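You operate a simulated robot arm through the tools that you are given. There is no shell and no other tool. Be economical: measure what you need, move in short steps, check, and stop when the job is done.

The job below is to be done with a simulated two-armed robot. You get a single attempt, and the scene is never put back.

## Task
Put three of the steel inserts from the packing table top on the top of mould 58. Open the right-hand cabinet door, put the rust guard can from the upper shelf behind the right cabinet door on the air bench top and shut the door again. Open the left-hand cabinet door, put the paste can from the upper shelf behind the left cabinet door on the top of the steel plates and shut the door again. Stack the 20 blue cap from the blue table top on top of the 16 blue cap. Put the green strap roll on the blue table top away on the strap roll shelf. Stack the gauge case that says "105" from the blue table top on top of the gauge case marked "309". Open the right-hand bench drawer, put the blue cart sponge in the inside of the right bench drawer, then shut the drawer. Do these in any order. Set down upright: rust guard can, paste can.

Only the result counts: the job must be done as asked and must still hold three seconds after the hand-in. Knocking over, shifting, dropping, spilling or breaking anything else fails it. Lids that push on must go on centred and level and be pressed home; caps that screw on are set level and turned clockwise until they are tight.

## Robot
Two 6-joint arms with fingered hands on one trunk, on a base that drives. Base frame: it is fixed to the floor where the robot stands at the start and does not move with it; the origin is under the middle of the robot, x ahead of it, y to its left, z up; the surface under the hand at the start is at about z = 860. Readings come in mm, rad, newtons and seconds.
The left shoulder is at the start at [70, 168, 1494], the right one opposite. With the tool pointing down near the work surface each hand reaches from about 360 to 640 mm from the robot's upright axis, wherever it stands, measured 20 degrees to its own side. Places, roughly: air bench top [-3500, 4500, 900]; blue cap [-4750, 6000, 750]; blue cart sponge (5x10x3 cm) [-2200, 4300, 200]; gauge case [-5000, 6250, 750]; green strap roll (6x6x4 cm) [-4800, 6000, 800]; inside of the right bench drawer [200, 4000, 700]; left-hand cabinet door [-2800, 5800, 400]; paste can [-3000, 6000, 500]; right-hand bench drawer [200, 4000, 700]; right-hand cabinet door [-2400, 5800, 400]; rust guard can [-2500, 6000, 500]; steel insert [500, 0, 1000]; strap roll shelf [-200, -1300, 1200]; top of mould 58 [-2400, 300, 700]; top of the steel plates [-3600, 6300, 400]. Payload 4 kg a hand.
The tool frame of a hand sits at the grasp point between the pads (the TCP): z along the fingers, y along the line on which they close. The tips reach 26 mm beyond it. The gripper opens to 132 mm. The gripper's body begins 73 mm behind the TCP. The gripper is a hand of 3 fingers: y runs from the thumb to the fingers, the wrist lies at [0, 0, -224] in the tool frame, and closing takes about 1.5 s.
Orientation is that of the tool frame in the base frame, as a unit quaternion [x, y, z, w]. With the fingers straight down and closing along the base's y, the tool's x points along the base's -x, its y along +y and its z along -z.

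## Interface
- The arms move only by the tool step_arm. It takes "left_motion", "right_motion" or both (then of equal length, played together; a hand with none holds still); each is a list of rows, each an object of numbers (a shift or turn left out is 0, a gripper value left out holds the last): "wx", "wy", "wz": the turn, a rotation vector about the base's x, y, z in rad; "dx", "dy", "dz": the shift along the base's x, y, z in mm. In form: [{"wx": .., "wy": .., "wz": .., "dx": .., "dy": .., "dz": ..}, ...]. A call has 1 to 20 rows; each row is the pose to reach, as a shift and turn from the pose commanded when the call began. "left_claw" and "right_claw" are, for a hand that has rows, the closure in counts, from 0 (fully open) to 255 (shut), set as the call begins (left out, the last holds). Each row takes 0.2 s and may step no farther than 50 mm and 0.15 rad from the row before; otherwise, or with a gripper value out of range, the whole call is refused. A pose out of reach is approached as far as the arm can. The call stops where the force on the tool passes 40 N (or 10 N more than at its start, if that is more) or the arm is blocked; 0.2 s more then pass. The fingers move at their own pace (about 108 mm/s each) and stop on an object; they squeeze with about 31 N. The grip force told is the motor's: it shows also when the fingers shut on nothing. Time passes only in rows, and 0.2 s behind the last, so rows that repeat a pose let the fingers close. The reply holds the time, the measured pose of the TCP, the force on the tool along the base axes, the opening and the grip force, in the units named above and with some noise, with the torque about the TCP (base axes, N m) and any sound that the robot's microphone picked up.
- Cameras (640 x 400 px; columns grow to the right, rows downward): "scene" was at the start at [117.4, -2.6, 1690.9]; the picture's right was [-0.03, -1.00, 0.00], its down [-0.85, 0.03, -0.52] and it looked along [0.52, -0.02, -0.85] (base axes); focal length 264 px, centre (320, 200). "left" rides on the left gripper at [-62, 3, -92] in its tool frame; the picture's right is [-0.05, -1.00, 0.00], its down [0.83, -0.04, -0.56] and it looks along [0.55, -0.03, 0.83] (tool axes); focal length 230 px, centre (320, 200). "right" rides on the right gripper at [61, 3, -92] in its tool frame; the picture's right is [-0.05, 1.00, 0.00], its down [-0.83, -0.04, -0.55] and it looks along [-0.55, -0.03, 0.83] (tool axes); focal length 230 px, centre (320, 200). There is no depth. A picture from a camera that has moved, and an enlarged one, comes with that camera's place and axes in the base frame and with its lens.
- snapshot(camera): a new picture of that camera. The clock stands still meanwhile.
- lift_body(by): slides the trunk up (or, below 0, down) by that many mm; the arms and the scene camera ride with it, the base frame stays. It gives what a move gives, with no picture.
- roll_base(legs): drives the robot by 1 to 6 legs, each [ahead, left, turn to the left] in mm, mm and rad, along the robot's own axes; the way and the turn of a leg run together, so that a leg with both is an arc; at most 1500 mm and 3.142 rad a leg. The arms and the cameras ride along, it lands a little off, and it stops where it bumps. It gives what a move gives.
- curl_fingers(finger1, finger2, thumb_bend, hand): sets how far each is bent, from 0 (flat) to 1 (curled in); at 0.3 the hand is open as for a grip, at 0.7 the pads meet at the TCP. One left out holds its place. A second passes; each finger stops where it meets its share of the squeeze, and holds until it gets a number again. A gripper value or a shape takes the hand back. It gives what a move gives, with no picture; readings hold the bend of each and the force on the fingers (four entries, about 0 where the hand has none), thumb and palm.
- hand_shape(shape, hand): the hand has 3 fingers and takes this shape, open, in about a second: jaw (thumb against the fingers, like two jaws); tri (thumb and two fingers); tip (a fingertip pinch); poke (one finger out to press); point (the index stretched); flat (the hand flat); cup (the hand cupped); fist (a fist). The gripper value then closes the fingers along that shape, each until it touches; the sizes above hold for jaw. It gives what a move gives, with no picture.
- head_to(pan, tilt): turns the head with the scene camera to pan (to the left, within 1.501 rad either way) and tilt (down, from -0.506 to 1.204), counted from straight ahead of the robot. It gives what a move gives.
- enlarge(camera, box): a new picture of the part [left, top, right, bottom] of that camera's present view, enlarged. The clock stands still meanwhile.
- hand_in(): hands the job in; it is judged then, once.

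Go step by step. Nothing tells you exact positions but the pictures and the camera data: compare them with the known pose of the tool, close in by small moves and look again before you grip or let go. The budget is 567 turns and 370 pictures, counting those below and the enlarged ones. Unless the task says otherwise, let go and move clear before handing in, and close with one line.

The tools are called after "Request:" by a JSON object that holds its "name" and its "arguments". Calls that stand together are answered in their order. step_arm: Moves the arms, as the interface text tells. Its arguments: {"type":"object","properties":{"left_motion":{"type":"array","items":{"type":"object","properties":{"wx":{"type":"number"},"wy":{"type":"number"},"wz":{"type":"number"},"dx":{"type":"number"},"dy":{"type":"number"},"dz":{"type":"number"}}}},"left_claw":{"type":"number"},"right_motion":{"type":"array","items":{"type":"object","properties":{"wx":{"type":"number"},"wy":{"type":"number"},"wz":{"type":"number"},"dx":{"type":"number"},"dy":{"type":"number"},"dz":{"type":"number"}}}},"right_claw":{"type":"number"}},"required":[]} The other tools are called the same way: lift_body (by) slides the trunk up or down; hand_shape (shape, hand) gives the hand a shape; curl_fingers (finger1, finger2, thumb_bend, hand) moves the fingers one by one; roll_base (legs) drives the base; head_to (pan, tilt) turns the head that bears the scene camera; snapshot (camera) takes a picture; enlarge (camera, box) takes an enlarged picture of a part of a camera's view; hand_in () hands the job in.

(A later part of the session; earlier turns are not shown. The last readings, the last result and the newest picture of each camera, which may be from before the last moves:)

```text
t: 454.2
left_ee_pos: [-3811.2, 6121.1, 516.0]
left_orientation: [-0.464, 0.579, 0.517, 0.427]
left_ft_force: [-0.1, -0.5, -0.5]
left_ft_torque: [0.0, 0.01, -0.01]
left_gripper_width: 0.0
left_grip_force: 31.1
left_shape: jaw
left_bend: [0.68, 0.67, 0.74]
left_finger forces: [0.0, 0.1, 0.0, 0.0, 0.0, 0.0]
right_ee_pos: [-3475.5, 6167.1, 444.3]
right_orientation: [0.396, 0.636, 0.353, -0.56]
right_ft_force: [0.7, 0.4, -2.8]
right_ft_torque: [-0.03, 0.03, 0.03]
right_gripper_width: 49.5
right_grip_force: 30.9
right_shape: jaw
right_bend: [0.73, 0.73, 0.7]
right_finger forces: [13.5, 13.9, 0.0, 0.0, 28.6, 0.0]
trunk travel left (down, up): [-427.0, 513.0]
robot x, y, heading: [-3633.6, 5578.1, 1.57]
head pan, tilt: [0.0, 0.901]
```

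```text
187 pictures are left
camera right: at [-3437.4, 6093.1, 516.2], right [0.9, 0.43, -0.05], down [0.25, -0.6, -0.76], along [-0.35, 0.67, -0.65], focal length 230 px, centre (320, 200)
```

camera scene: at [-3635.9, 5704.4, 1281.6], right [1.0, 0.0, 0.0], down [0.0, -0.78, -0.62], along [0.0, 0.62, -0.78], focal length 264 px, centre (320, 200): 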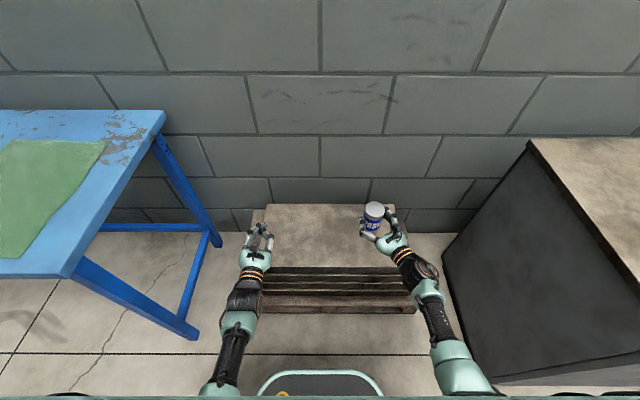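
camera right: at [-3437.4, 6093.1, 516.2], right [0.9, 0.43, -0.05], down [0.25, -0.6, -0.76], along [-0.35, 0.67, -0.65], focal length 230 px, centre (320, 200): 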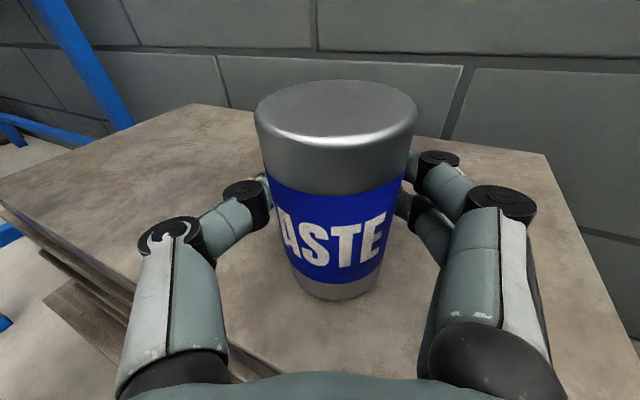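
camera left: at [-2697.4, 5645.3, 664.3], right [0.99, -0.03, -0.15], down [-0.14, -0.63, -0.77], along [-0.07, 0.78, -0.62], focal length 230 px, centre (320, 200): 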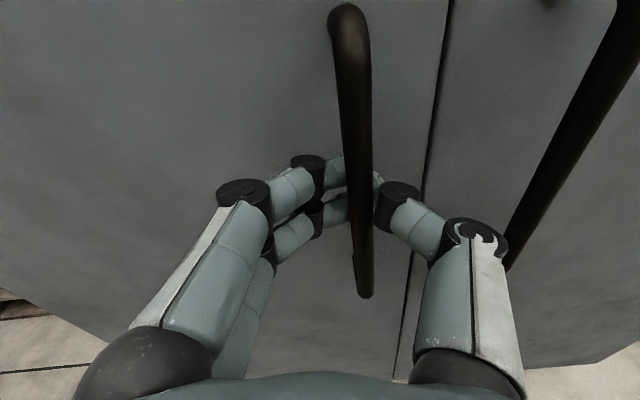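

Request:
{"name": "lift_body", "arguments": {"by": -10}}

Request:
{"name": "lift_body", "arguments": {"by": -8}}

Request:
{"name": "lift_body", "arguments": {"by": -6}}

```text
t: 454.8
left_ee_pos: [-3810.0, 6120.5, 506.5]
left_orientation: [-0.465, 0.578, 0.518, 0.427]
left_ft_force: [0.6, 0.1, -0.5]
left_ft_torque: [-0.02, 0.0, -0.01]
left_gripper_width: 0.0
left_grip_force: 30.5
left_shape: jaw
left_bend: [0.68, 0.67, 0.74]
left_finger forces: [0.0, 0.1, 0.0, 0.0, 0.0, 0.1]
right_ee_pos: [-3476.4, 6167.8, 434.8]
right_orientation: [0.395, 0.636, 0.353, -0.561]
right_ft_force: [0.4, 1.3, 0.8]
right_ft_torque: [-0.02, 0.0, -0.01]
right_gripper_width: 49.4
right_grip_force: 31.0
right_shape: jaw
right_bend: [0.73, 0.73, 0.7]
right_finger forces: [14.7, 13.9, 0.0, 0.1, 29.0, 0.1]
trunk travel left (down, up): [-417.0, 523.0]
robot x, y, heading: [-3638.1, 5583.2, 1.573]
head pan, tilt: [0.0, 0.901]
```

```text
t: 455.3
left_ee_pos: [-3810.0, 6119.7, 500.9]
left_orientation: [-0.464, 0.577, 0.518, 0.428]
left_ft_force: [0.6, -0.9, -0.2]
left_ft_torque: [0.0, -0.03, -0.01]
left_gripper_width: 0.3
left_grip_force: 30.7
left_shape: jaw
left_bend: [0.68, 0.67, 0.74]
left_finger forces: [0.1, 0.0, 0.1, 0.0, 0.0, 0.1]
right_ee_pos: [-3476.7, 6167.6, 433.2]
right_orientation: [0.391, 0.634, 0.356, -0.565]
right_ft_force: [2.6, -4.0, 25.4]
right_ft_torque: [0.33, 0.08, -0.04]
right_gripper_width: 49.2
right_grip_force: 30.9
right_shape: jaw
right_bend: [0.73, 0.73, 0.71]
right_finger forces: [14.8, 13.9, 0.0, 0.1, 29.5, 0.0]
trunk travel left (down, up): [-409.0, 531.0]
robot x, y, heading: [-3637.1, 5578.6, 1.573]
head pan, tilt: [0.0, 0.901]
```

```text
t: 455.9
left_ee_pos: [-3810.6, 6118.6, 494.1]
left_orientation: [-0.463, 0.577, 0.519, 0.428]
left_ft_force: [0.2, -0.4, 0.7]
left_ft_torque: [-0.03, 0.0, -0.01]
left_gripper_width: 0.2
left_grip_force: 31.0
left_shape: jaw
left_bend: [0.68, 0.67, 0.74]
left_finger forces: [0.1, 0.0, 0.0, 0.1, 0.1, 0.1]
right_ee_pos: [-3478.3, 6169.8, 431.1]
right_orientation: [0.389, 0.632, 0.359, -0.566]
right_ft_force: [2.3, -1.8, 36.6]
right_ft_torque: [0.55, 0.08, -0.05]
right_gripper_width: 49.2
right_grip_force: 31.3
right_shape: jaw
right_bend: [0.73, 0.73, 0.71]
right_finger forces: [14.4, 13.6, 0.1, 0.0, 27.7, 0.0]
trunk travel left (down, up): [-403.0, 537.0]
robot x, y, heading: [-3635.0, 5579.9, 1.575]
head pan, tilt: [0.0, 0.901]
```

Pressed too much; ease up 10 mm, then release.

Request:
{"name": "lift_body", "arguments": {"by": 11}}

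Request:
{"name": "curl_fingers", "arguments": {"hand": "right", "finger1": 0.5, "finger2": 0.5, "thumb_bend": 0.5}}

Request:
{"name": "snapshot", "arguments": {"camera": "right"}}

```text
t: 456.5
left_ee_pos: [-3810.8, 6120.2, 504.7]
left_orientation: [-0.463, 0.579, 0.517, 0.428]
left_ft_force: [0.1, 0.6, 0.8]
left_ft_torque: [-0.03, 0.01, 0.0]
left_gripper_width: 0.1
left_grip_force: 31.2
left_shape: jaw
left_bend: [0.68, 0.67, 0.74]
left_finger forces: [0.0, 0.0, 0.0, 0.1, 0.1, 0.2]
right_ee_pos: [-3477.2, 6166.2, 432.0]
right_orientation: [0.395, 0.637, 0.353, -0.56]
right_ft_force: [-1.4, 5.2, 13.9]
right_ft_torque: [0.27, 0.01, 0.06]
right_gripper_width: 49.5
right_grip_force: 30.5
right_shape: jaw
right_bend: [0.73, 0.73, 0.71]
right_finger forces: [13.7, 14.9, 0.1, 0.1, 28.7, 0.0]
trunk travel left (down, up): [-414.0, 526.0]
robot x, y, heading: [-3632.8, 5583.8, 1.572]
head pan, tilt: [0.0, 0.901]
```

```text
t: 457.5
left_ee_pos: [-3808.7, 6121.4, 503.3]
left_orientation: [-0.464, 0.578, 0.517, 0.427]
left_ft_force: [0.6, 0.3, 0.0]
left_ft_torque: [0.02, 0.02, -0.02]
left_gripper_width: 0.1
left_grip_force: 30.9
left_shape: jaw
left_bend: [0.68, 0.67, 0.74]
left_finger forces: [0.0, 0.0, 0.0, 0.1, 0.0, 0.1]
right_ee_pos: [-3476.0, 6167.6, 432.7]
right_orientation: [0.395, 0.637, 0.352, -0.56]
right_ft_force: [-0.1, 0.2, 1.1]
right_ft_torque: [0.03, -0.01, -0.02]
right_gripper_width: 66.8
right_grip_force: 0.0
right_shape: fingers
right_bend: [0.5, 0.5, 0.5]
right_finger forces: [0.0, 0.0, 0.0, 0.0, 0.0, 0.0]
trunk travel left (down, up): [-414.0, 526.0]
robot x, y, heading: [-3634.1, 5577.8, 1.568]
head pan, tilt: [0.0, 0.901]
```

```text
186 pictures are left
camera right: at [-3437.4, 6092.7, 503.2], right [0.9, 0.43, -0.05], down [0.25, -0.6, -0.76], along [-0.35, 0.67, -0.65], focal length 230 px, centre (320, 200)
```

right: 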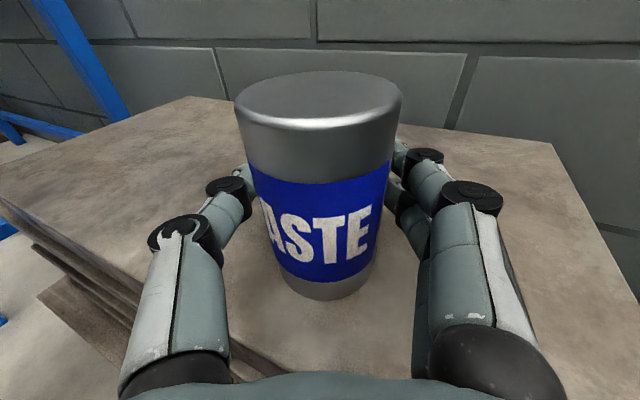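

Request:
{"name": "curl_fingers", "arguments": {"hand": "right", "finger1": 0.44, "finger2": 0.44, "thumb_bend": 0.47}}

Request:
{"name": "roll_base", "arguments": {"legs": [[-120, -55, 0], [-60, 0, 0]]}}

Request:
{"name": "snapshot", "arguments": {"camera": "right"}}

```text
t: 458.5
left_ee_pos: [-3810.4, 6121.1, 503.1]
left_orientation: [-0.464, 0.578, 0.517, 0.427]
left_ft_force: [-0.8, -0.6, -0.2]
left_ft_torque: [0.0, 0.02, -0.01]
left_gripper_width: 0.1
left_grip_force: 30.8
left_shape: jaw
left_bend: [0.68, 0.67, 0.74]
left_finger forces: [0.1, 0.1, 0.0, 0.1, 0.0, 0.0]
right_ee_pos: [-3476.4, 6167.2, 430.0]
right_orientation: [0.396, 0.637, 0.353, -0.56]
right_ft_force: [-0.5, 0.0, -0.4]
right_ft_torque: [0.0, 0.02, 0.06]
right_gripper_width: 82.2
right_grip_force: 0.1
right_shape: fingers
right_bend: [0.44, 0.44, 0.47]
right_finger forces: [0.0, 0.0, 0.1, 0.1, 0.0, 0.0]
trunk travel left (down, up): [-414.0, 526.0]
robot x, y, heading: [-3634.8, 5577.9, 1.577]
head pan, tilt: [0.0, 0.901]
```

```text
t: 460.3
left_ee_pos: [-3755.2, 5941.4, 504.1]
left_orientation: [-0.464, 0.578, 0.517, 0.428]
left_ft_force: [-0.1, -0.1, -0.9]
left_ft_torque: [-0.01, -0.01, 0.01]
left_gripper_width: 0.3
left_grip_force: 31.3
left_shape: jaw
left_bend: [0.68, 0.67, 0.74]
left_finger forces: [0.0, 0.0, 0.1, 0.1, 0.0, 0.0]
right_ee_pos: [-3421.0, 5987.1, 433.8]
right_orientation: [0.395, 0.636, 0.354, -0.561]
right_ft_force: [0.3, 0.2, -0.2]
right_ft_torque: [-0.05, 0.04, -0.02]
right_gripper_width: 82.3
right_grip_force: 0.1
right_shape: fingers
right_bend: [0.44, 0.44, 0.47]
right_finger forces: [0.0, 0.0, 0.1, 0.0, 0.0, 0.1]
trunk travel left (down, up): [-414.0, 526.0]
robot x, y, heading: [-3579.7, 5399.1, 1.574]
head pan, tilt: [0.0, 0.901]
```

```text
185 pictures are left
camera right: at [-3382.1, 5913.6, 504.2], right [0.9, 0.43, -0.04], down [0.25, -0.6, -0.76], along [-0.35, 0.67, -0.65], focal length 230 px, centre (320, 200)
```

right: 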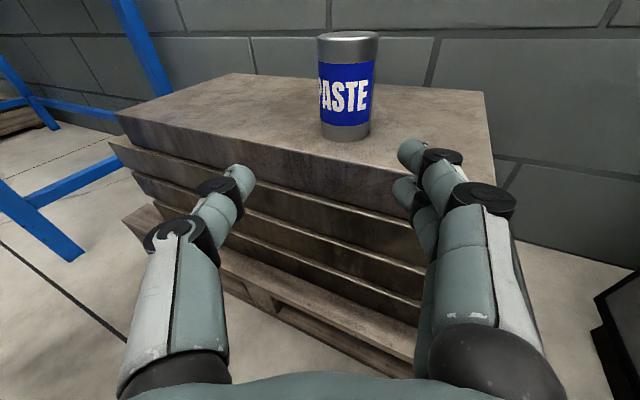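

The paste can stands on the steel plates. Next the blue table. Raise the trunk and bring both hands to tool-down.

Request:
{"name": "roll_base", "arguments": {"legs": [[-120, 0, 0]]}}

Request:
{"name": "lift_body", "arguments": {"by": 380}}

Request:
{"name": "step_arm", "arguments": {"left_motion": [{"wx": -0.13, "dy": -10}, {"wx": -0.26, "dy": -20}, {"wx": -0.39, "dy": -30}, {"wx": -0.52, "dy": -40}, {"wx": -0.65, "dy": -50}, {"wx": -0.78, "dy": -50}, {"wx": -0.91, "dy": -50}, {"wx": -1.04, "dy": -50}, {"wx": -1.17, "dy": -50}, {"wx": -1.3, "dy": -50}, {"wx": -1.43, "dy": -50}], "right_motion": [{"wz": -0.12}, {"wz": -0.24}, {"wz": -0.36}, {"wz": -0.44}, {"wz": -0.44}, {"wz": -0.44}, {"wz": -0.44}, {"wz": -0.44}, {"wz": -0.44}, {"wz": -0.44}, {"wz": -0.44}], "left_claw": 100, "right_claw": 100}}

```text
t: 461.6
left_ee_pos: [-3754.0, 5821.2, 504.8]
left_orientation: [-0.464, 0.578, 0.518, 0.427]
left_ft_force: [-0.1, -0.4, 0.9]
left_ft_torque: [0.0, 0.02, 0.05]
left_gripper_width: 0.1
left_grip_force: 30.9
left_shape: jaw
left_bend: [0.68, 0.67, 0.74]
left_finger forces: [0.0, 0.0, 0.1, 0.0, 0.1, 0.0]
right_ee_pos: [-3420.2, 5867.4, 431.9]
right_orientation: [0.395, 0.637, 0.353, -0.56]
right_ft_force: [0.0, -0.5, -0.1]
right_ft_torque: [0.0, 0.02, 0.01]
right_gripper_width: 82.3
right_grip_force: 0.0
right_shape: fingers
right_bend: [0.44, 0.44, 0.47]
right_finger forces: [0.0, 0.0, 0.0, 0.0, 0.0, 0.0]
trunk travel left (down, up): [-414.0, 526.0]
robot x, y, heading: [-3580.0, 5276.9, 1.576]
head pan, tilt: [0.0, 0.901]
```

```text
t: 465.2
left_ee_pos: [-3755.3, 5822.0, 883.4]
left_orientation: [-0.464, 0.578, 0.517, 0.427]
left_ft_force: [-0.2, 0.4, 0.3]
left_ft_torque: [0.04, -0.01, 0.02]
left_gripper_width: 0.0
left_grip_force: 31.1
left_shape: jaw
left_bend: [0.68, 0.67, 0.74]
left_finger forces: [0.0, 0.1, 0.0, 0.1, 0.0, 0.0]
right_ee_pos: [-3421.3, 5867.6, 811.4]
right_orientation: [0.395, 0.636, 0.353, -0.561]
right_ft_force: [0.1, 0.6, -0.3]
right_ft_torque: [-0.03, -0.05, 0.01]
right_gripper_width: 82.3
right_grip_force: 0.0
right_shape: fingers
right_bend: [0.44, 0.44, 0.47]
right_finger forces: [0.0, 0.1, 0.0, 0.0, 0.1, 0.0]
trunk travel left (down, up): [-794.0, 146.0]
robot x, y, heading: [-3579.9, 5281.0, 1.572]
head pan, tilt: [0.0, 0.901]
```

```text
t: 467.6
left_ee_pos: [-3751.5, 5773.0, 884.3]
left_orientation: [-0.631, 0.776, 0.009, 0.019]
left_ft_force: [0.9, 0.2, 0.1]
left_ft_torque: [-0.02, 0.01, -0.01]
left_gripper_width: 80.3
left_grip_force: 0.1
left_shape: jaw
left_bend: [0.71, 0.71, 0.71]
left_finger forces: [0.0, 0.0, 0.0, 0.2, 0.0, 0.0]
left hand out of reach, approached as far as the arm can: row 1, 2
right_ee_pos: [-3419.6, 5868.9, 811.0]
right_orientation: [0.525, 0.535, 0.466, -0.469]
right_ft_force: [0.0, 0.1, 0.8]
right_ft_torque: [-0.01, -0.02, -0.03]
right_gripper_width: 80.5
right_grip_force: 0.1
right_shape: jaw
right_bend: [0.71, 0.71, 0.71]
right_finger forces: [0.0, 0.1, 0.0, 0.0, 0.1, 0.1]
trunk travel left (down, up): [-794.0, 146.0]
robot x, y, heading: [-3577.9, 5276.9, 1.573]
head pan, tilt: [0.0, 0.901]
```

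Request:
{"name": "step_arm", "arguments": {"left_motion": [{"wz": 0.1}, {"wz": 0.2}, {"wz": 0.2}, {"wz": 0.2}, {"wz": 0.2}, {"wz": 0.2}, {"wz": 0.2}, {"wz": 0.2}, {"wz": 0.2}, {"wz": 0.2}, {"wz": 0.2}], "right_motion": [{"wx": -0.13, "dy": -10}, {"wx": -0.26, "dy": -20}, {"wx": -0.39, "dy": -30}, {"wx": -0.52, "dy": -40}, {"wx": -0.65, "dy": -50}, {"wx": -0.78, "dy": -55}, {"wx": -0.91, "dy": -60}, {"wx": -1.04, "dy": -65}, {"wx": -1.17, "dy": -70}, {"wx": -1.3, "dy": -75}, {"wx": -1.43, "dy": -80}]}}

Request:
{"name": "roll_base", "arguments": {"legs": [[0, 1000, 0]]}}

Request:
{"name": "head_to", "arguments": {"pan": 0.1, "tilt": 0.7}}

Request:
{"name": "snapshot", "arguments": {"camera": "scene"}}

```text
t: 470.1
left_ee_pos: [-3755.3, 5772.4, 882.7]
left_orientation: [-0.705, 0.709, 0.013, 0.017]
left_ft_force: [-0.5, -0.7, 0.1]
left_ft_torque: [-0.01, 0.01, -0.02]
left_gripper_width: 80.3
left_grip_force: 0.1
left_shape: jaw
left_bend: [0.71, 0.71, 0.71]
left_finger forces: [0.1, 0.0, 0.0, 0.0, 0.0, 0.1]
right_ee_pos: [-3421.1, 5789.3, 811.8]
right_orientation: [0.704, 0.71, 0.0, -0.011]
right_ft_force: [-0.2, 0.7, 0.1]
right_ft_torque: [0.0, 0.0, 0.01]
right_gripper_width: 80.4
right_grip_force: 0.1
right_shape: jaw
right_bend: [0.71, 0.71, 0.71]
right_finger forces: [0.0, 0.1, 0.0, 0.0, 0.0, 0.1]
right hand out of reach, approached as far as the arm can: row 2, 3
trunk travel left (down, up): [-794.0, 146.0]
robot x, y, heading: [-3577.6, 5283.6, 1.574]
head pan, tilt: [0.0, 0.901]
```

```text
t: 475.3
left_ee_pos: [-4778.5, 5761.2, 884.5]
left_orientation: [0.709, -0.705, -0.014, -0.018]
left_ft_force: [-0.3, -0.1, -0.1]
left_ft_torque: [-0.03, -0.03, 0.02]
left_gripper_width: 80.4
left_grip_force: 0.0
left_shape: jaw
left_bend: [0.71, 0.71, 0.71]
left_finger forces: [0.0, 0.0, 0.1, 0.0, 0.0, 0.0]
right_ee_pos: [-4445.7, 5781.7, 811.4]
right_orientation: [0.701, 0.713, 0.001, -0.011]
right_ft_force: [0.4, 0.0, -0.1]
right_ft_torque: [-0.04, 0.04, -0.02]
right_gripper_width: 80.5
right_grip_force: 0.1
right_shape: jaw
right_bend: [0.71, 0.71, 0.71]
right_finger forces: [0.0, 0.1, 0.1, 0.1, 0.1, 0.0]
trunk travel left (down, up): [-794.0, 146.0]
robot x, y, heading: [-4600.6, 5271.4, 1.585]
head pan, tilt: [0.0, 0.901]
```

```text
t: 476.1
left_ee_pos: [-4780.0, 5762.0, 883.5]
left_orientation: [0.708, -0.706, -0.014, -0.017]
left_ft_force: [-0.2, 0.2, 0.9]
left_ft_torque: [0.01, 0.01, -0.01]
left_gripper_width: 80.0
left_grip_force: 0.1
left_shape: jaw
left_bend: [0.71, 0.71, 0.71]
left_finger forces: [0.0, 0.0, 0.0, 0.0, 0.0, 0.0]
right_ee_pos: [-4446.7, 5781.7, 809.7]
right_orientation: [0.701, 0.713, 0.001, -0.01]
right_ft_force: [-0.3, 0.4, -1.3]
right_ft_torque: [0.02, 0.0, 0.01]
right_gripper_width: 80.5
right_grip_force: 0.1
right_shape: jaw
right_bend: [0.71, 0.71, 0.71]
right_finger forces: [0.0, 0.0, 0.0, 0.1, 0.1, 0.0]
trunk travel left (down, up): [-794.0, 146.0]
robot x, y, heading: [-4598.5, 5269.7, 1.582]
head pan, tilt: [0.099, 0.7]
```

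```text
184 pictures are left
camera scene: at [-4611.7, 5404.9, 1569.8], right [0.99, 0.11, 0.0], down [0.07, -0.64, -0.76], along [-0.09, 0.76, -0.64], focal length 264 px, centre (320, 200)
```

scene: 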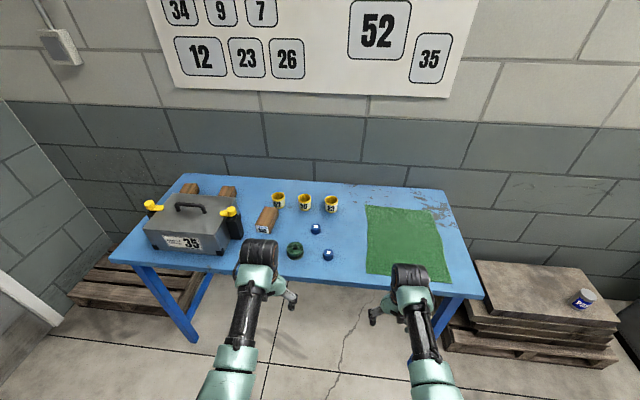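

Items are on the left part of the table. Zoom in.

Request:
{"name": "enlarge", "arguments": {"camera": "scene", "box": [225, 170, 365, 280]}}

Request:
{"name": "enlarge", "arguments": {"camera": "scene", "box": [100, 160, 280, 280]}}

```text
3.64 times, centred on (295, 225) of scene
camera zoom: at [-4611.7, 5404.9, 1569.8], right [0.99, 0.11, 0.0], down [0.07, -0.64, -0.76], along [-0.09, 0.76, -0.64], focal length 959 px, centre (411, 109)
```

zoom: 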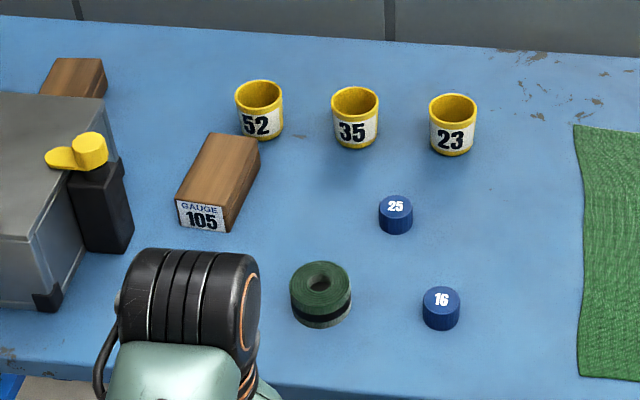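

```text
3.33 times, centred on (190, 220) of scene
camera zoom: at [-4611.7, 5404.9, 1569.8], right [0.99, 0.11, 0.0], down [0.07, -0.64, -0.76], along [-0.09, 0.76, -0.64], focal length 879 px, centre (753, 133)
```

zoom: 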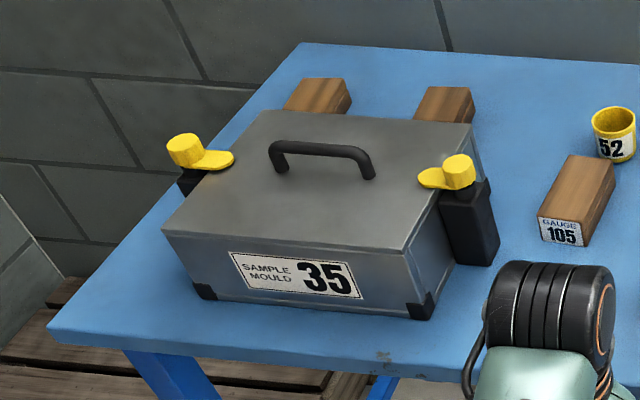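

Cap 20 isn't visible yet (maybe hidden by my arm), and two gauge cases stand behind the "Sample mould 35" box. Raise the trunk and get closer above for reading labels.

Request:
{"name": "lift_body", "arguments": {"by": 146}}

Request:
{"name": "roll_base", "arguments": {"legs": [[0, 420, 0], [280, 0, -0.01]]}}

Request:
{"name": "head_to", "arguments": {"pan": 0.2, "tilt": 0.95}}

Request:
{"name": "snapshot", "arguments": {"camera": "scene"}}

```text
t: 477.8
left_ee_pos: [-4781.1, 5762.2, 1028.9]
left_orientation: [0.708, -0.706, -0.013, -0.017]
left_ft_force: [0.5, 0.7, 0.4]
left_ft_torque: [-0.02, 0.0, -0.01]
left_gripper_width: 80.4
left_grip_force: 0.1
left_shape: jaw
left_bend: [0.71, 0.71, 0.71]
left_finger forces: [0.1, 0.0, 0.1, 0.1, 0.0, 0.0]
right_ee_pos: [-4446.8, 5782.6, 955.9]
right_orientation: [0.701, 0.713, 0.002, -0.011]
right_ft_force: [0.8, -0.6, -0.9]
right_ft_torque: [-0.01, -0.03, 0.01]
right_gripper_width: 80.6
right_grip_force: 0.0
right_shape: jaw
right_bend: [0.71, 0.71, 0.71]
right_finger forces: [0.0, 0.0, 0.0, 0.0, 0.1, 0.0]
trunk travel left (down, up): [-940.0, 0.0]
robot x, y, heading: [-4602.5, 5270.3, 1.578]
head pan, tilt: [0.099, 0.7]
```

```text
t: 481.9
left_ee_pos: [-5201.4, 6036.8, 1030.8]
left_orientation: [-0.703, 0.71, 0.014, 0.018]
left_ft_force: [-0.9, 0.2, 0.7]
left_ft_torque: [0.02, 0.02, -0.03]
left_gripper_width: 80.0
left_grip_force: 0.0
left_shape: jaw
left_bend: [0.71, 0.71, 0.71]
left_finger forces: [0.0, 0.0, 0.0, 0.0, 0.0, 0.0]
right_ee_pos: [-4867.6, 6051.7, 958.0]
right_orientation: [0.705, 0.709, 0.001, -0.012]
right_ft_force: [-0.7, -0.1, -0.2]
right_ft_torque: [0.04, -0.03, -0.01]
right_gripper_width: 80.4
right_grip_force: 0.0
right_shape: jaw
right_bend: [0.71, 0.71, 0.71]
right_finger forces: [0.1, 0.1, 0.0, 0.1, 0.0, 0.0]
trunk travel left (down, up): [-940.0, 0.0]
robot x, y, heading: [-5027.6, 5544.7, 1.572]
head pan, tilt: [0.099, 0.7]
```

```text
t: 482.7
left_ee_pos: [-5201.0, 6039.3, 1029.1]
left_orientation: [-0.704, 0.71, 0.013, 0.017]
left_ft_force: [-0.6, 0.2, 0.2]
left_ft_torque: [0.01, 0.01, 0.0]
left_gripper_width: 80.3
left_grip_force: 0.0
left_shape: jaw
left_bend: [0.71, 0.71, 0.71]
left_finger forces: [0.0, 0.0, 0.1, 0.0, 0.0, 0.1]
right_ee_pos: [-4867.6, 6054.9, 956.7]
right_orientation: [0.706, 0.708, 0.001, -0.011]
right_ft_force: [0.1, -0.7, -1.1]
right_ft_torque: [-0.02, -0.02, -0.02]
right_gripper_width: 80.5
right_grip_force: 0.1
right_shape: jaw
right_bend: [0.71, 0.71, 0.71]
right_finger forces: [0.0, 0.0, 0.0, 0.0, 0.0, 0.0]
trunk travel left (down, up): [-940.0, 0.0]
robot x, y, heading: [-5029.1, 5547.1, 1.567]
head pan, tilt: [0.201, 0.949]
```

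```text
181 pictures are left
camera scene: at [-5042.8, 5667.1, 1696.0], right [0.98, 0.2, 0.0], down [0.16, -0.8, -0.58], along [-0.12, 0.57, -0.81], focal length 264 px, centre (320, 200)
```

scene: 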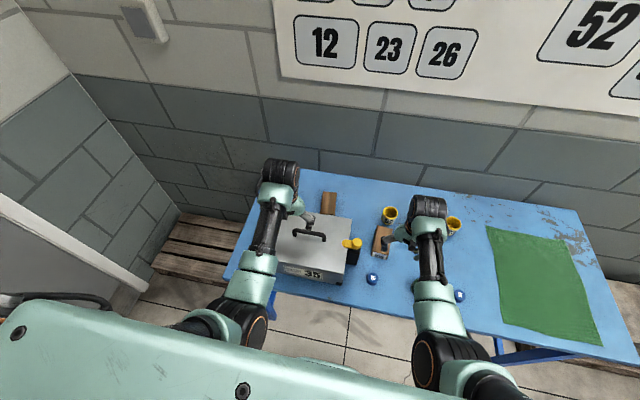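

Request:
{"name": "enlarge", "arguments": {"camera": "scene", "box": [270, 165, 400, 300]}}

Request:
{"name": "snapshot", "arguments": {"camera": "left"}}

```text
2.96 times, centred on (335, 232) of scene
camera zoom: at [-5042.8, 5667.1, 1696.0], right [0.98, 0.2, 0.0], down [0.16, -0.8, -0.58], along [-0.12, 0.57, -0.81], focal length 782 px, centre (276, 104)
```

zoom: 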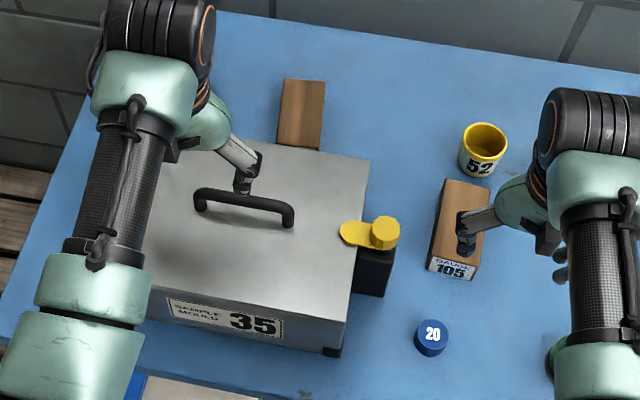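

```text
179 pictures are left
camera left: at [-5204.6, 6096.4, 1124.1], right [1.0, 0.04, 0.01], down [0.03, -0.85, 0.52], along [0.03, -0.52, -0.85], focal length 230 px, centre (320, 200)
```

left: 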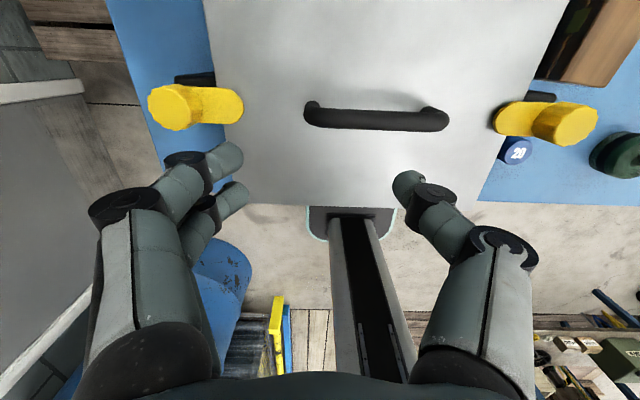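

Cap 20 is right of the box. Move closer (130 ahead, 150 left) to look behind the box.

Request:
{"name": "roll_base", "arguments": {"legs": [[130, 150, 0]]}}

Request:
{"name": "head_to", "arguments": {"pan": 0.0, "tilt": 1.0}}

Request:
{"name": "snapshot", "arguments": {"camera": "scene"}}

```text
t: 484.3
left_ee_pos: [-5349.6, 6167.6, 1032.2]
left_orientation: [-0.704, 0.71, 0.015, 0.017]
left_ft_force: [1.0, -0.2, 0.5]
left_ft_torque: [-0.02, 0.04, -0.01]
left_gripper_width: 80.1
left_grip_force: 0.1
left_shape: jaw
left_bend: [0.71, 0.71, 0.71]
left_finger forces: [0.1, 0.0, 0.1, 0.1, 0.0, 0.0]
right_ee_pos: [-5016.1, 6184.1, 957.2]
right_orientation: [0.704, 0.71, 0.001, -0.012]
right_ft_force: [0.2, -0.1, -0.9]
right_ft_torque: [0.0, 0.03, 0.02]
right_gripper_width: 80.6
right_grip_force: 0.0
right_shape: jaw
right_bend: [0.71, 0.71, 0.71]
right_finger forces: [0.1, 0.0, 0.0, 0.0, 0.0, 0.0]
trunk travel left (down, up): [-940.0, 0.0]
robot x, y, heading: [-5175.5, 5679.3, 1.573]
head pan, tilt: [0.201, 0.949]
```

```text
t: 485.0
left_ee_pos: [-5352.3, 6169.1, 1030.2]
left_orientation: [-0.705, 0.709, 0.012, 0.016]
left_ft_force: [-0.2, 0.0, -0.1]
left_ft_torque: [0.0, 0.01, -0.01]
left_gripper_width: 80.4
left_grip_force: 0.1
left_shape: jaw
left_bend: [0.71, 0.71, 0.71]
left_finger forces: [0.0, 0.0, 0.0, 0.0, 0.1, 0.0]
right_ee_pos: [-5018.4, 6185.0, 956.8]
right_orientation: [0.705, 0.709, 0.001, -0.011]
right_ft_force: [-0.1, -0.1, -0.7]
right_ft_torque: [-0.01, -0.02, -0.01]
right_gripper_width: 80.6
right_grip_force: 0.1
right_shape: jaw
right_bend: [0.71, 0.71, 0.71]
right_finger forces: [0.0, 0.0, 0.0, 0.1, 0.0, 0.1]
trunk travel left (down, up): [-940.0, 0.0]
robot x, y, heading: [-5181.4, 5676.3, 1.572]
head pan, tilt: [0.0, 1.0]
```

```text
178 pictures are left
camera scene: at [-5178.8, 5796.2, 1692.4], right [1.0, 0.0, 0.0], down [0.0, -0.84, -0.54], along [0.0, 0.54, -0.84], focal length 264 px, centre (320, 200)
```

scene: 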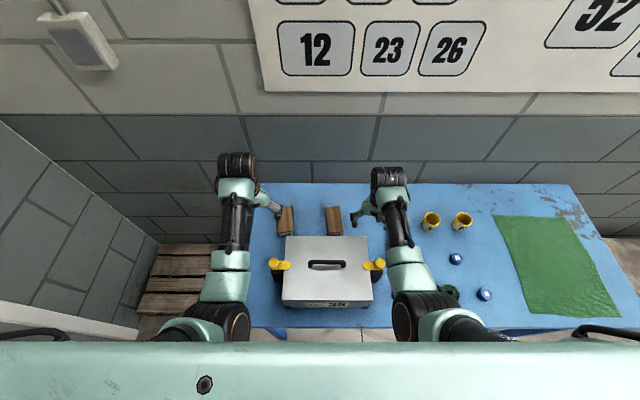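

Request:
{"name": "enlarge", "arguments": {"camera": "scene", "box": [260, 190, 360, 260]}}

```text
5.71 times, centred on (310, 225) of scene
camera zoom: at [-5178.8, 5796.2, 1692.4], right [1.0, 0.0, 0.0], down [0.0, -0.84, -0.54], along [0.0, 0.54, -0.84], focal length 1507 px, centre (377, 57)
```

zoom: 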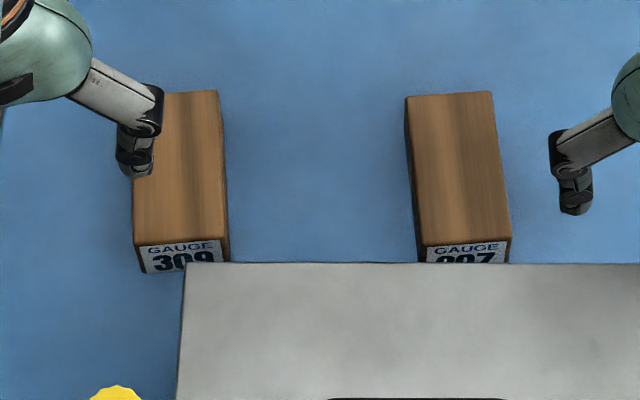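

The left one is "309" at about (-5309, 6288). Now move so the left hand is above "105".

Request:
{"name": "roll_base", "arguments": {"legs": [[0, -422, 0]]}}

Request:
{"name": "snapshot", "arguments": {"camera": "left"}}

Request:
{"name": "snapshot", "arguments": {"camera": "scene"}}

```text
t: 487.6
left_ee_pos: [-4927.0, 6170.2, 1030.0]
left_orientation: [-0.702, 0.712, 0.013, 0.019]
left_ft_force: [-0.4, -0.1, 0.2]
left_ft_torque: [-0.02, 0.0, -0.01]
left_gripper_width: 80.1
left_grip_force: 0.0
left_shape: jaw
left_bend: [0.71, 0.71, 0.71]
left_finger forces: [0.0, 0.0, 0.1, 0.0, 0.1, 0.0]
right_ee_pos: [-4593.9, 6184.2, 957.2]
right_orientation: [0.707, 0.707, 0.002, -0.011]
right_ft_force: [0.0, -0.2, -0.1]
right_ft_torque: [0.0, -0.02, 0.0]
right_gripper_width: 80.2
right_grip_force: 0.1
right_shape: jaw
right_bend: [0.71, 0.71, 0.71]
right_finger forces: [0.0, 0.0, 0.0, 0.0, 0.1, 0.1]
trunk travel left (down, up): [-940.0, 0.0]
robot x, y, heading: [-4757.1, 5669.8, 1.565]
head pan, tilt: [0.0, 1.0]
```

```text
176 pictures are left
camera left: at [-4930.9, 6227.6, 1124.1], right [1.0, 0.04, 0.01], down [0.03, -0.85, 0.52], along [0.03, -0.52, -0.85], focal length 230 px, centre (320, 200)
```

left: 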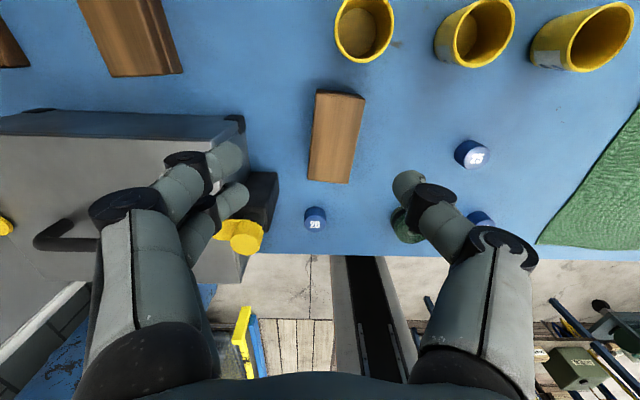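

```text
175 pictures are left
camera scene: at [-4757.9, 5795.4, 1692.4], right [1.0, -0.01, 0.0], down [0.0, -0.84, -0.54], along [0.0, 0.54, -0.84], focal length 264 px, centre (320, 200)
```

scene: 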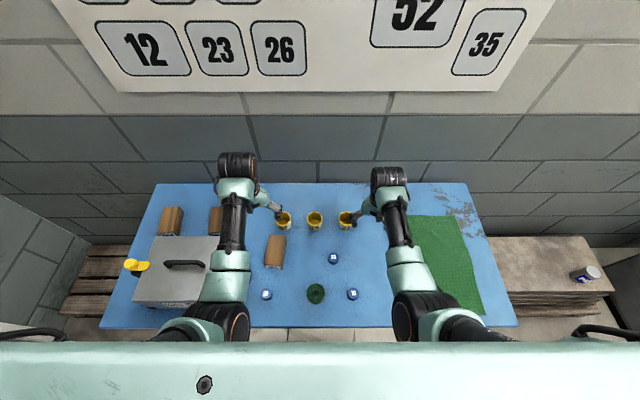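

Case 105 top is at about (-4908, 6142), z≈830, turned ~7°. Lower the trunk 100 (pulling the right hand back), and align the left.

Request:
{"name": "step_arm", "arguments": {"left_motion": [{"dx": 8, "dy": -12, "wz": -0.065}, {"dx": 18, "dy": -27, "wz": -0.13}], "right_motion": [{"dy": -40}, {"dy": -80}], "left_claw": 80}}

Request:
{"name": "lift_body", "arguments": {"by": -120}}

Request:
{"name": "snapshot", "arguments": {"camera": "left"}}

```text
t: 488.4
left_ee_pos: [-4943.6, 6151.8, 1031.0]
left_orientation: [-0.657, 0.753, 0.04, -0.004]
left_ft_force: [-0.3, -0.4, -0.2]
left_ft_torque: [-0.03, -0.03, -0.02]
left_gripper_width: 90.5
left_grip_force: 0.0
left_shape: jaw
left_bend: [0.69, 0.69, 0.65]
left_finger forces: [0.0, 0.0, 0.0, 0.0, 0.0, 0.0]
right_ee_pos: [-4577.2, 6110.0, 960.7]
right_orientation: [0.707, 0.707, 0.013, -0.005]
right_ft_force: [-0.2, -0.4, -0.1]
right_ft_torque: [-0.02, 0.0, -0.01]
right_gripper_width: 80.6
right_grip_force: 0.0
right_shape: jaw
right_bend: [0.71, 0.71, 0.71]
right_finger forces: [0.0, 0.1, 0.0, 0.0, 0.0, 0.0]
trunk travel left (down, up): [-940.0, 0.0]
robot x, y, heading: [-4757.6, 5673.6, 1.569]
head pan, tilt: [0.0, 1.0]
stopped in row 2 (left hand): the arm was blocked; the commanded pose is now the measured one
```

```text
t: 489.9
left_ee_pos: [-4944.0, 6150.8, 911.7]
left_orientation: [-0.657, 0.753, 0.04, -0.003]
left_ft_force: [-0.4, 0.6, 0.5]
left_ft_torque: [0.01, 0.0, -0.01]
left_gripper_width: 90.2
left_grip_force: 0.0
left_shape: jaw
left_bend: [0.69, 0.69, 0.65]
left_finger forces: [0.0, 0.0, 0.0, 0.0, 0.0, 0.0]
right_ee_pos: [-4579.6, 6108.9, 840.8]
right_orientation: [0.708, 0.706, 0.014, -0.007]
right_ft_force: [0.0, 1.2, -0.1]
right_ft_torque: [-0.03, -0.05, 0.01]
right_gripper_width: 80.4
right_grip_force: 0.1
right_shape: jaw
right_bend: [0.71, 0.71, 0.71]
right_finger forces: [0.0, 0.0, 0.0, 0.0, 0.0, 0.0]
trunk travel left (down, up): [-820.0, 120.0]
robot x, y, heading: [-4754.2, 5677.3, 1.569]
head pan, tilt: [0.0, 1.0]
```

```text
174 pictures are left
camera left: at [-4933.8, 6206.8, 1007.2], right [0.99, -0.08, -0.06], down [-0.04, -0.86, 0.51], along [-0.1, -0.5, -0.86], focal length 230 px, centre (320, 200)
```

left: 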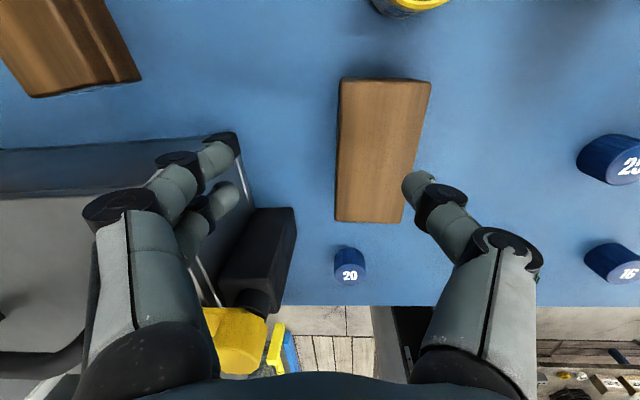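

Request:
{"name": "roll_base", "arguments": {"legs": [[-8, -38, 0]]}}

Request:
{"name": "step_arm", "arguments": {"left_motion": [{"wx": -0.028, "wy": -0.029, "dz": -25}, {"wx": -0.055, "wy": -0.058, "dz": -45}]}}

Request:
{"name": "snapshot", "arguments": {"camera": "left"}}

```text
t: 490.8
left_ee_pos: [-4911.5, 6144.5, 910.0]
left_orientation: [-0.657, 0.753, 0.039, -0.002]
left_ft_force: [0.5, 0.3, 0.1]
left_ft_torque: [-0.04, 0.0, 0.04]
left_gripper_width: 90.3
left_grip_force: 0.1
left_shape: jaw
left_bend: [0.69, 0.69, 0.65]
left_finger forces: [0.0, 0.0, 0.0, 0.1, 0.0, 0.0]
right_ee_pos: [-4544.7, 6101.6, 841.2]
right_orientation: [0.707, 0.707, 0.015, -0.004]
right_ft_force: [0.3, 0.1, 0.1]
right_ft_torque: [0.01, 0.0, -0.01]
right_gripper_width: 80.5
right_grip_force: 0.1
right_shape: jaw
right_bend: [0.71, 0.71, 0.71]
right_finger forces: [0.1, 0.0, 0.1, 0.0, 0.1, 0.0]
trunk travel left (down, up): [-820.0, 120.0]
robot x, y, heading: [-4720.4, 5665.1, 1.564]
head pan, tilt: [0.0, 1.0]
```

```text
t: 491.4
left_ee_pos: [-4907.9, 6143.0, 869.0]
left_orientation: [-0.658, 0.753, 0.0, 0.001]
left_ft_force: [-0.1, -0.5, -0.3]
left_ft_torque: [0.03, -0.01, 0.04]
left_gripper_width: 90.3
left_grip_force: 0.1
left_shape: jaw
left_bend: [0.69, 0.69, 0.65]
left_finger forces: [0.0, 0.1, 0.0, 0.0, 0.1, 0.1]
right_ee_pos: [-4542.2, 6101.3, 841.3]
right_orientation: [0.707, 0.707, 0.016, -0.005]
right_ft_force: [-0.1, 0.3, 0.4]
right_ft_torque: [0.01, 0.0, -0.04]
right_gripper_width: 80.6
right_grip_force: 0.0
right_shape: jaw
right_bend: [0.71, 0.71, 0.71]
right_finger forces: [0.0, 0.0, 0.0, 0.1, 0.0, 0.1]
trunk travel left (down, up): [-820.0, 120.0]
robot x, y, heading: [-4719.0, 5667.4, 1.565]
head pan, tilt: [0.0, 1.0]
```

```text
173 pictures are left
camera left: at [-4903.6, 6204.1, 959.8], right [1.0, -0.08, 0.0], down [-0.07, -0.83, 0.55], along [-0.04, -0.55, -0.83], focal length 230 px, centre (320, 200)
```

left: 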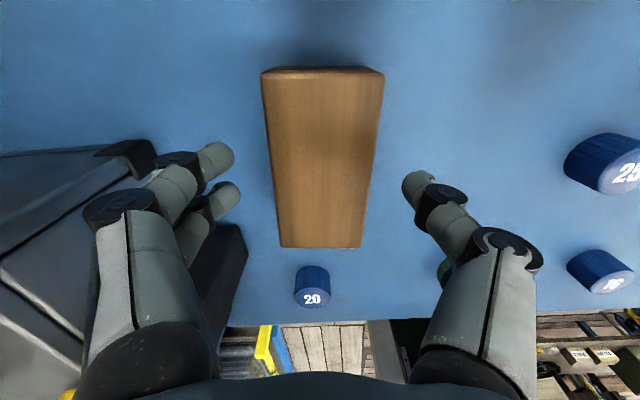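

Well aligned. Descend around the case and grip.

Request:
{"name": "step_arm", "arguments": {"left_motion": [{"dz": -25}, {"dz": -45}, {"dz": -56}], "left_claw": 95}}

Request:
{"name": "step_arm", "arguments": {"left_motion": [{}, {}, {}, {}, {}], "left_claw": 255}}

Request:
{"name": "step_arm", "arguments": {"left_motion": [{"dz": 30}, {"dz": 60}, {"dz": 90}]}}

Request:
{"name": "snapshot", "arguments": {"camera": "left"}}

```text
t: 492.1
left_ee_pos: [-4906.3, 6145.3, 825.7]
left_orientation: [-0.658, 0.753, 0.006, 0.003]
left_ft_force: [0.0, -7.2, 20.2]
left_ft_torque: [-0.2, 0.62, 0.22]
left_gripper_width: 81.9
left_grip_force: 0.0
left_shape: jaw
left_bend: [0.71, 0.71, 0.69]
left_finger forces: [6.4, 9.3, 0.0, 0.0, 4.0, 0.1]
right_ee_pos: [-4539.8, 6098.2, 840.8]
right_orientation: [0.707, 0.707, 0.015, -0.008]
right_ft_force: [-0.4, 0.7, -0.4]
right_ft_torque: [0.0, -0.01, 0.0]
right_gripper_width: 80.6
right_grip_force: 0.1
right_shape: jaw
right_bend: [0.71, 0.71, 0.71]
right_finger forces: [0.0, 0.0, 0.1, 0.0, 0.0, 0.0]
trunk travel left (down, up): [-820.0, 120.0]
robot x, y, heading: [-4719.9, 5666.2, 1.564]
head pan, tilt: [0.0, 1.0]
stopped in row 3 (left hand): the force on the tool passed its limit at 42 N (the readings are from after the stop); the commanded pose is now the measured one
```

```text
t: 493.4
left_ee_pos: [-4906.0, 6148.6, 825.2]
left_orientation: [-0.659, 0.752, 0.008, 0.005]
left_ft_force: [-1.5, 8.3, 26.8]
left_ft_torque: [0.07, -0.03, 0.08]
left_gripper_width: 53.7
left_grip_force: 31.3
left_shape: jaw
left_bend: [0.74, 0.75, 0.71]
left_finger forces: [19.0, 20.6, 0.0, 0.1, 40.2, 0.2]
right_ee_pos: [-4539.9, 6099.8, 840.9]
right_orientation: [0.707, 0.707, 0.014, -0.007]
right_ft_force: [0.7, 0.5, -0.3]
right_ft_torque: [0.01, -0.02, 0.02]
right_gripper_width: 80.4
right_grip_force: 0.1
right_shape: jaw
right_bend: [0.71, 0.71, 0.71]
right_finger forces: [0.0, 0.0, 0.1, 0.2, 0.1, 0.0]
trunk travel left (down, up): [-820.0, 120.0]
robot x, y, heading: [-4718.9, 5667.1, 1.574]
head pan, tilt: [0.0, 1.0]
```

```text
t: 494.1
left_ee_pos: [-4909.5, 6146.6, 912.7]
left_orientation: [-0.659, 0.752, 0.003, 0.003]
left_ft_force: [-0.2, 0.7, -4.6]
left_ft_torque: [0.01, -0.04, -0.01]
left_gripper_width: 52.8
left_grip_force: 31.0
left_shape: jaw
left_bend: [0.74, 0.74, 0.71]
left_finger forces: [14.7, 14.0, 0.1, 0.0, 28.7, 0.0]
right_ee_pos: [-4541.8, 6101.7, 840.0]
right_orientation: [0.706, 0.708, 0.014, -0.005]
right_ft_force: [0.6, -0.5, -0.8]
right_ft_torque: [-0.01, -0.02, -0.01]
right_gripper_width: 80.7
right_grip_force: 0.0
right_shape: jaw
right_bend: [0.71, 0.71, 0.71]
right_finger forces: [0.0, 0.0, 0.1, 0.0, 0.0, 0.0]
trunk travel left (down, up): [-820.0, 120.0]
robot x, y, heading: [-4720.7, 5666.9, 1.565]
head pan, tilt: [0.0, 1.0]
```

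```text
172 pictures are left
camera left: at [-4904.8, 6206.5, 1005.2], right [1.0, -0.08, 0.0], down [-0.07, -0.83, 0.55], along [-0.05, -0.55, -0.84], focal length 230 px, centre (320, 200)
```

left: 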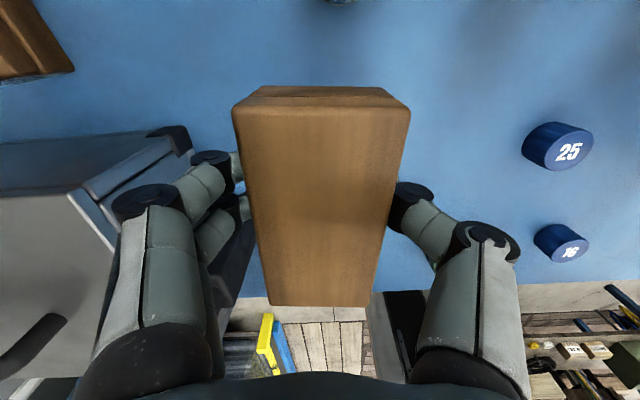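

Case 105 is held. Raise the trunk and carry it over to the 309 case.

Request:
{"name": "lift_body", "arguments": {"by": 120}}

Request:
{"name": "roll_base", "arguments": {"legs": [[20, 400, 0]]}}

Request:
{"name": "step_arm", "arguments": {"left_motion": [{"wz": 0.07, "dy": 20}, {"wz": 0.136, "dy": 40}, {"wz": 0.136, "dy": 75}, {"wz": 0.136, "dy": 100}]}}

Request:
{"name": "snapshot", "arguments": {"camera": "left"}}

Request:
{"name": "snapshot", "arguments": {"camera": "scene"}}

```text
t: 495.6
left_ee_pos: [-4909.7, 6146.6, 1032.8]
left_orientation: [-0.659, 0.752, 0.004, 0.003]
left_ft_force: [-0.9, 0.8, -4.0]
left_ft_torque: [0.05, 0.0, -0.04]
left_gripper_width: 53.0
left_grip_force: 31.0
left_shape: jaw
left_bend: [0.74, 0.74, 0.71]
left_finger forces: [14.5, 14.1, 0.0, 0.0, 28.6, 0.0]
right_ee_pos: [-4541.5, 6102.1, 960.4]
right_orientation: [0.707, 0.707, 0.015, -0.006]
right_ft_force: [-0.3, 0.4, 0.0]
right_ft_torque: [0.02, -0.01, 0.01]
right_gripper_width: 80.6
right_grip_force: 0.1
right_shape: jaw
right_bend: [0.71, 0.71, 0.71]
right_finger forces: [0.1, 0.0, 0.0, 0.0, 0.0, 0.0]
trunk travel left (down, up): [-940.0, 0.0]
robot x, y, heading: [-4717.2, 5669.6, 1.567]
head pan, tilt: [0.0, 1.0]
```

```text
t: 498.1
left_ee_pos: [-5307.9, 6165.5, 1033.9]
left_orientation: [-0.66, 0.751, 0.005, 0.003]
left_ft_force: [-0.6, 0.3, -4.6]
left_ft_torque: [0.06, 0.02, 0.0]
left_gripper_width: 52.6
left_grip_force: 31.3
left_shape: jaw
left_bend: [0.74, 0.74, 0.71]
left_finger forces: [14.6, 14.0, 0.0, 0.0, 28.6, 0.1]
right_ee_pos: [-4940.7, 6123.5, 960.1]
right_orientation: [0.704, 0.71, 0.014, -0.007]
right_ft_force: [-0.2, 0.0, -0.2]
right_ft_torque: [0.02, -0.01, 0.01]
right_gripper_width: 80.7
right_grip_force: 0.1
right_shape: jaw
right_bend: [0.71, 0.71, 0.71]
right_finger forces: [0.0, 0.1, 0.1, 0.0, 0.0, 0.0]
trunk travel left (down, up): [-940.0, 0.0]
robot x, y, heading: [-5116.9, 5690.7, 1.57]
head pan, tilt: [0.0, 1.0]
```

```text
t: 499.1
left_ee_pos: [-5312.0, 6266.2, 1031.0]
left_orientation: [0.711, -0.703, -0.005, -0.002]
left_ft_force: [-0.9, 0.8, -4.3]
left_ft_torque: [0.02, 0.0, -0.05]
left_gripper_width: 52.9
left_grip_force: 31.2
left_shape: jaw
left_bend: [0.74, 0.74, 0.71]
left_finger forces: [14.7, 14.0, 0.0, 0.0, 28.5, 0.0]
right_ee_pos: [-4942.2, 6125.1, 960.4]
right_orientation: [0.705, 0.709, 0.014, -0.005]
right_ft_force: [0.3, 0.0, 0.2]
right_ft_torque: [0.0, 0.0, 0.02]
right_gripper_width: 80.4
right_grip_force: 0.0
right_shape: jaw
right_bend: [0.71, 0.71, 0.71]
right_finger forces: [0.0, 0.0, 0.0, 0.0, 0.0, 0.0]
trunk travel left (down, up): [-940.0, 0.0]
robot x, y, heading: [-5116.8, 5687.3, 1.571]
head pan, tilt: [0.0, 1.0]
```

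```text
171 pictures are left
camera left: at [-5315.9, 6326.9, 1123.9], right [1.0, 0.06, 0.0], down [0.05, -0.83, 0.55], along [0.03, -0.55, -0.84], focal length 230 px, centre (320, 200)
```

left: 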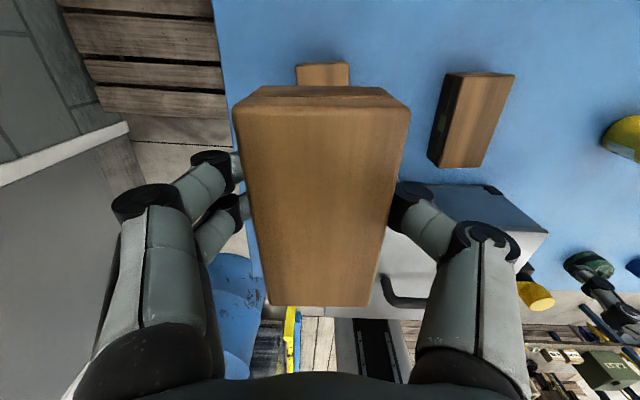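

```text
170 pictures are left
camera scene: at [-5118.2, 5810.3, 1692.2], right [1.0, 0.0, 0.0], down [0.0, -0.84, -0.54], along [0.0, 0.54, -0.84], focal length 264 px, centre (320, 200)
```

scene: 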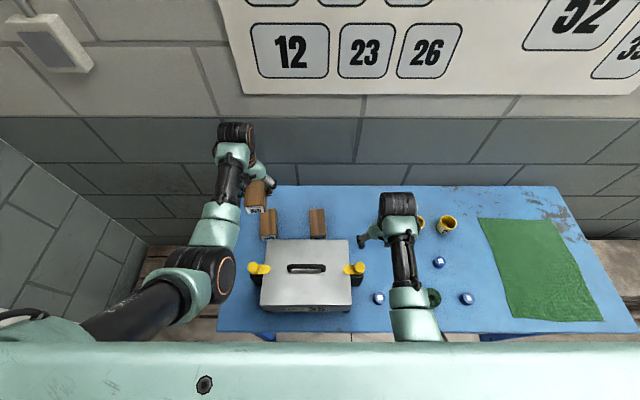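

Compare: 309's top centre is about (-5306, 6256), z≈850; held case is centred on the TCP within 3 mm. Adjust slightly, lower some and check with the head camera.

Request:
{"name": "step_arm", "arguments": {"left_motion": [{"dx": 3, "dy": -4, "dz": -40}, {"dx": 6, "dy": -7, "dz": -80}, {"dx": 6, "dy": -7, "dz": -105}]}}

Request:
{"name": "enlarge", "arguments": {"camera": "scene", "box": [220, 160, 360, 270]}}

Request:
{"name": "snapshot", "arguments": {"camera": "left"}}

```text
t: 499.9
left_ee_pos: [-5304.6, 6258.9, 926.3]
left_orientation: [0.71, -0.704, -0.004, -0.004]
left_ft_force: [-0.3, 0.2, -4.1]
left_ft_torque: [0.03, 0.02, 0.01]
left_gripper_width: 52.8
left_grip_force: 30.5
left_shape: jaw
left_bend: [0.74, 0.74, 0.71]
left_finger forces: [14.6, 14.1, 0.0, 0.1, 28.6, 0.0]
right_ee_pos: [-4940.8, 6123.7, 960.3]
right_orientation: [0.705, 0.709, 0.014, -0.005]
right_ft_force: [0.6, -0.2, -0.1]
right_ft_torque: [-0.03, 0.05, -0.02]
right_gripper_width: 80.5
right_grip_force: 0.0
right_shape: jaw
right_bend: [0.71, 0.71, 0.71]
right_finger forces: [0.0, 0.1, 0.1, 0.0, 0.0, 0.0]
trunk travel left (down, up): [-940.0, 0.0]
robot x, y, heading: [-5114.5, 5689.6, 1.575]
head pan, tilt: [0.0, 1.0]
```

```text
3.64 times, centred on (290, 215) of scene
camera zoom: at [-5118.0, 5808.9, 1692.3], right [1.0, 0.0, 0.0], down [0.0, -0.84, -0.54], along [0.0, 0.54, -0.84], focal length 959 px, centre (429, 146)
```

zoom: 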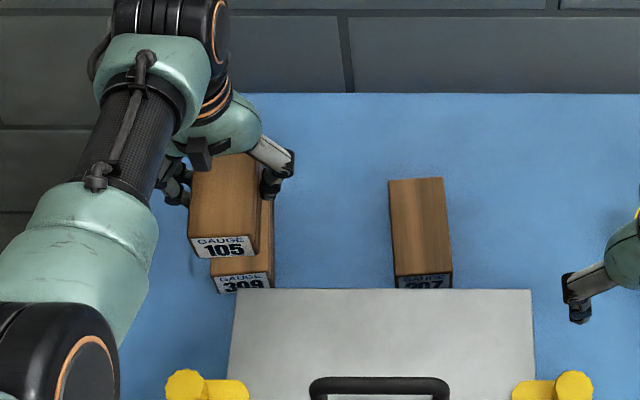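

```text
168 pictures are left
camera left: at [-5309.1, 6319.6, 1019.1], right [1.0, 0.06, 0.0], down [0.05, -0.84, 0.55], along [0.03, -0.54, -0.84], focal length 230 px, centre (320, 200)
```

left: 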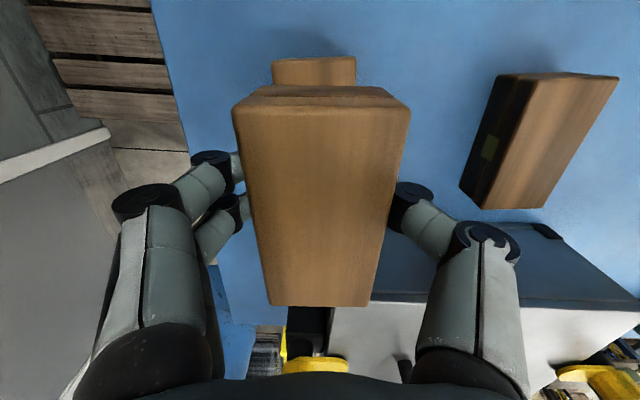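

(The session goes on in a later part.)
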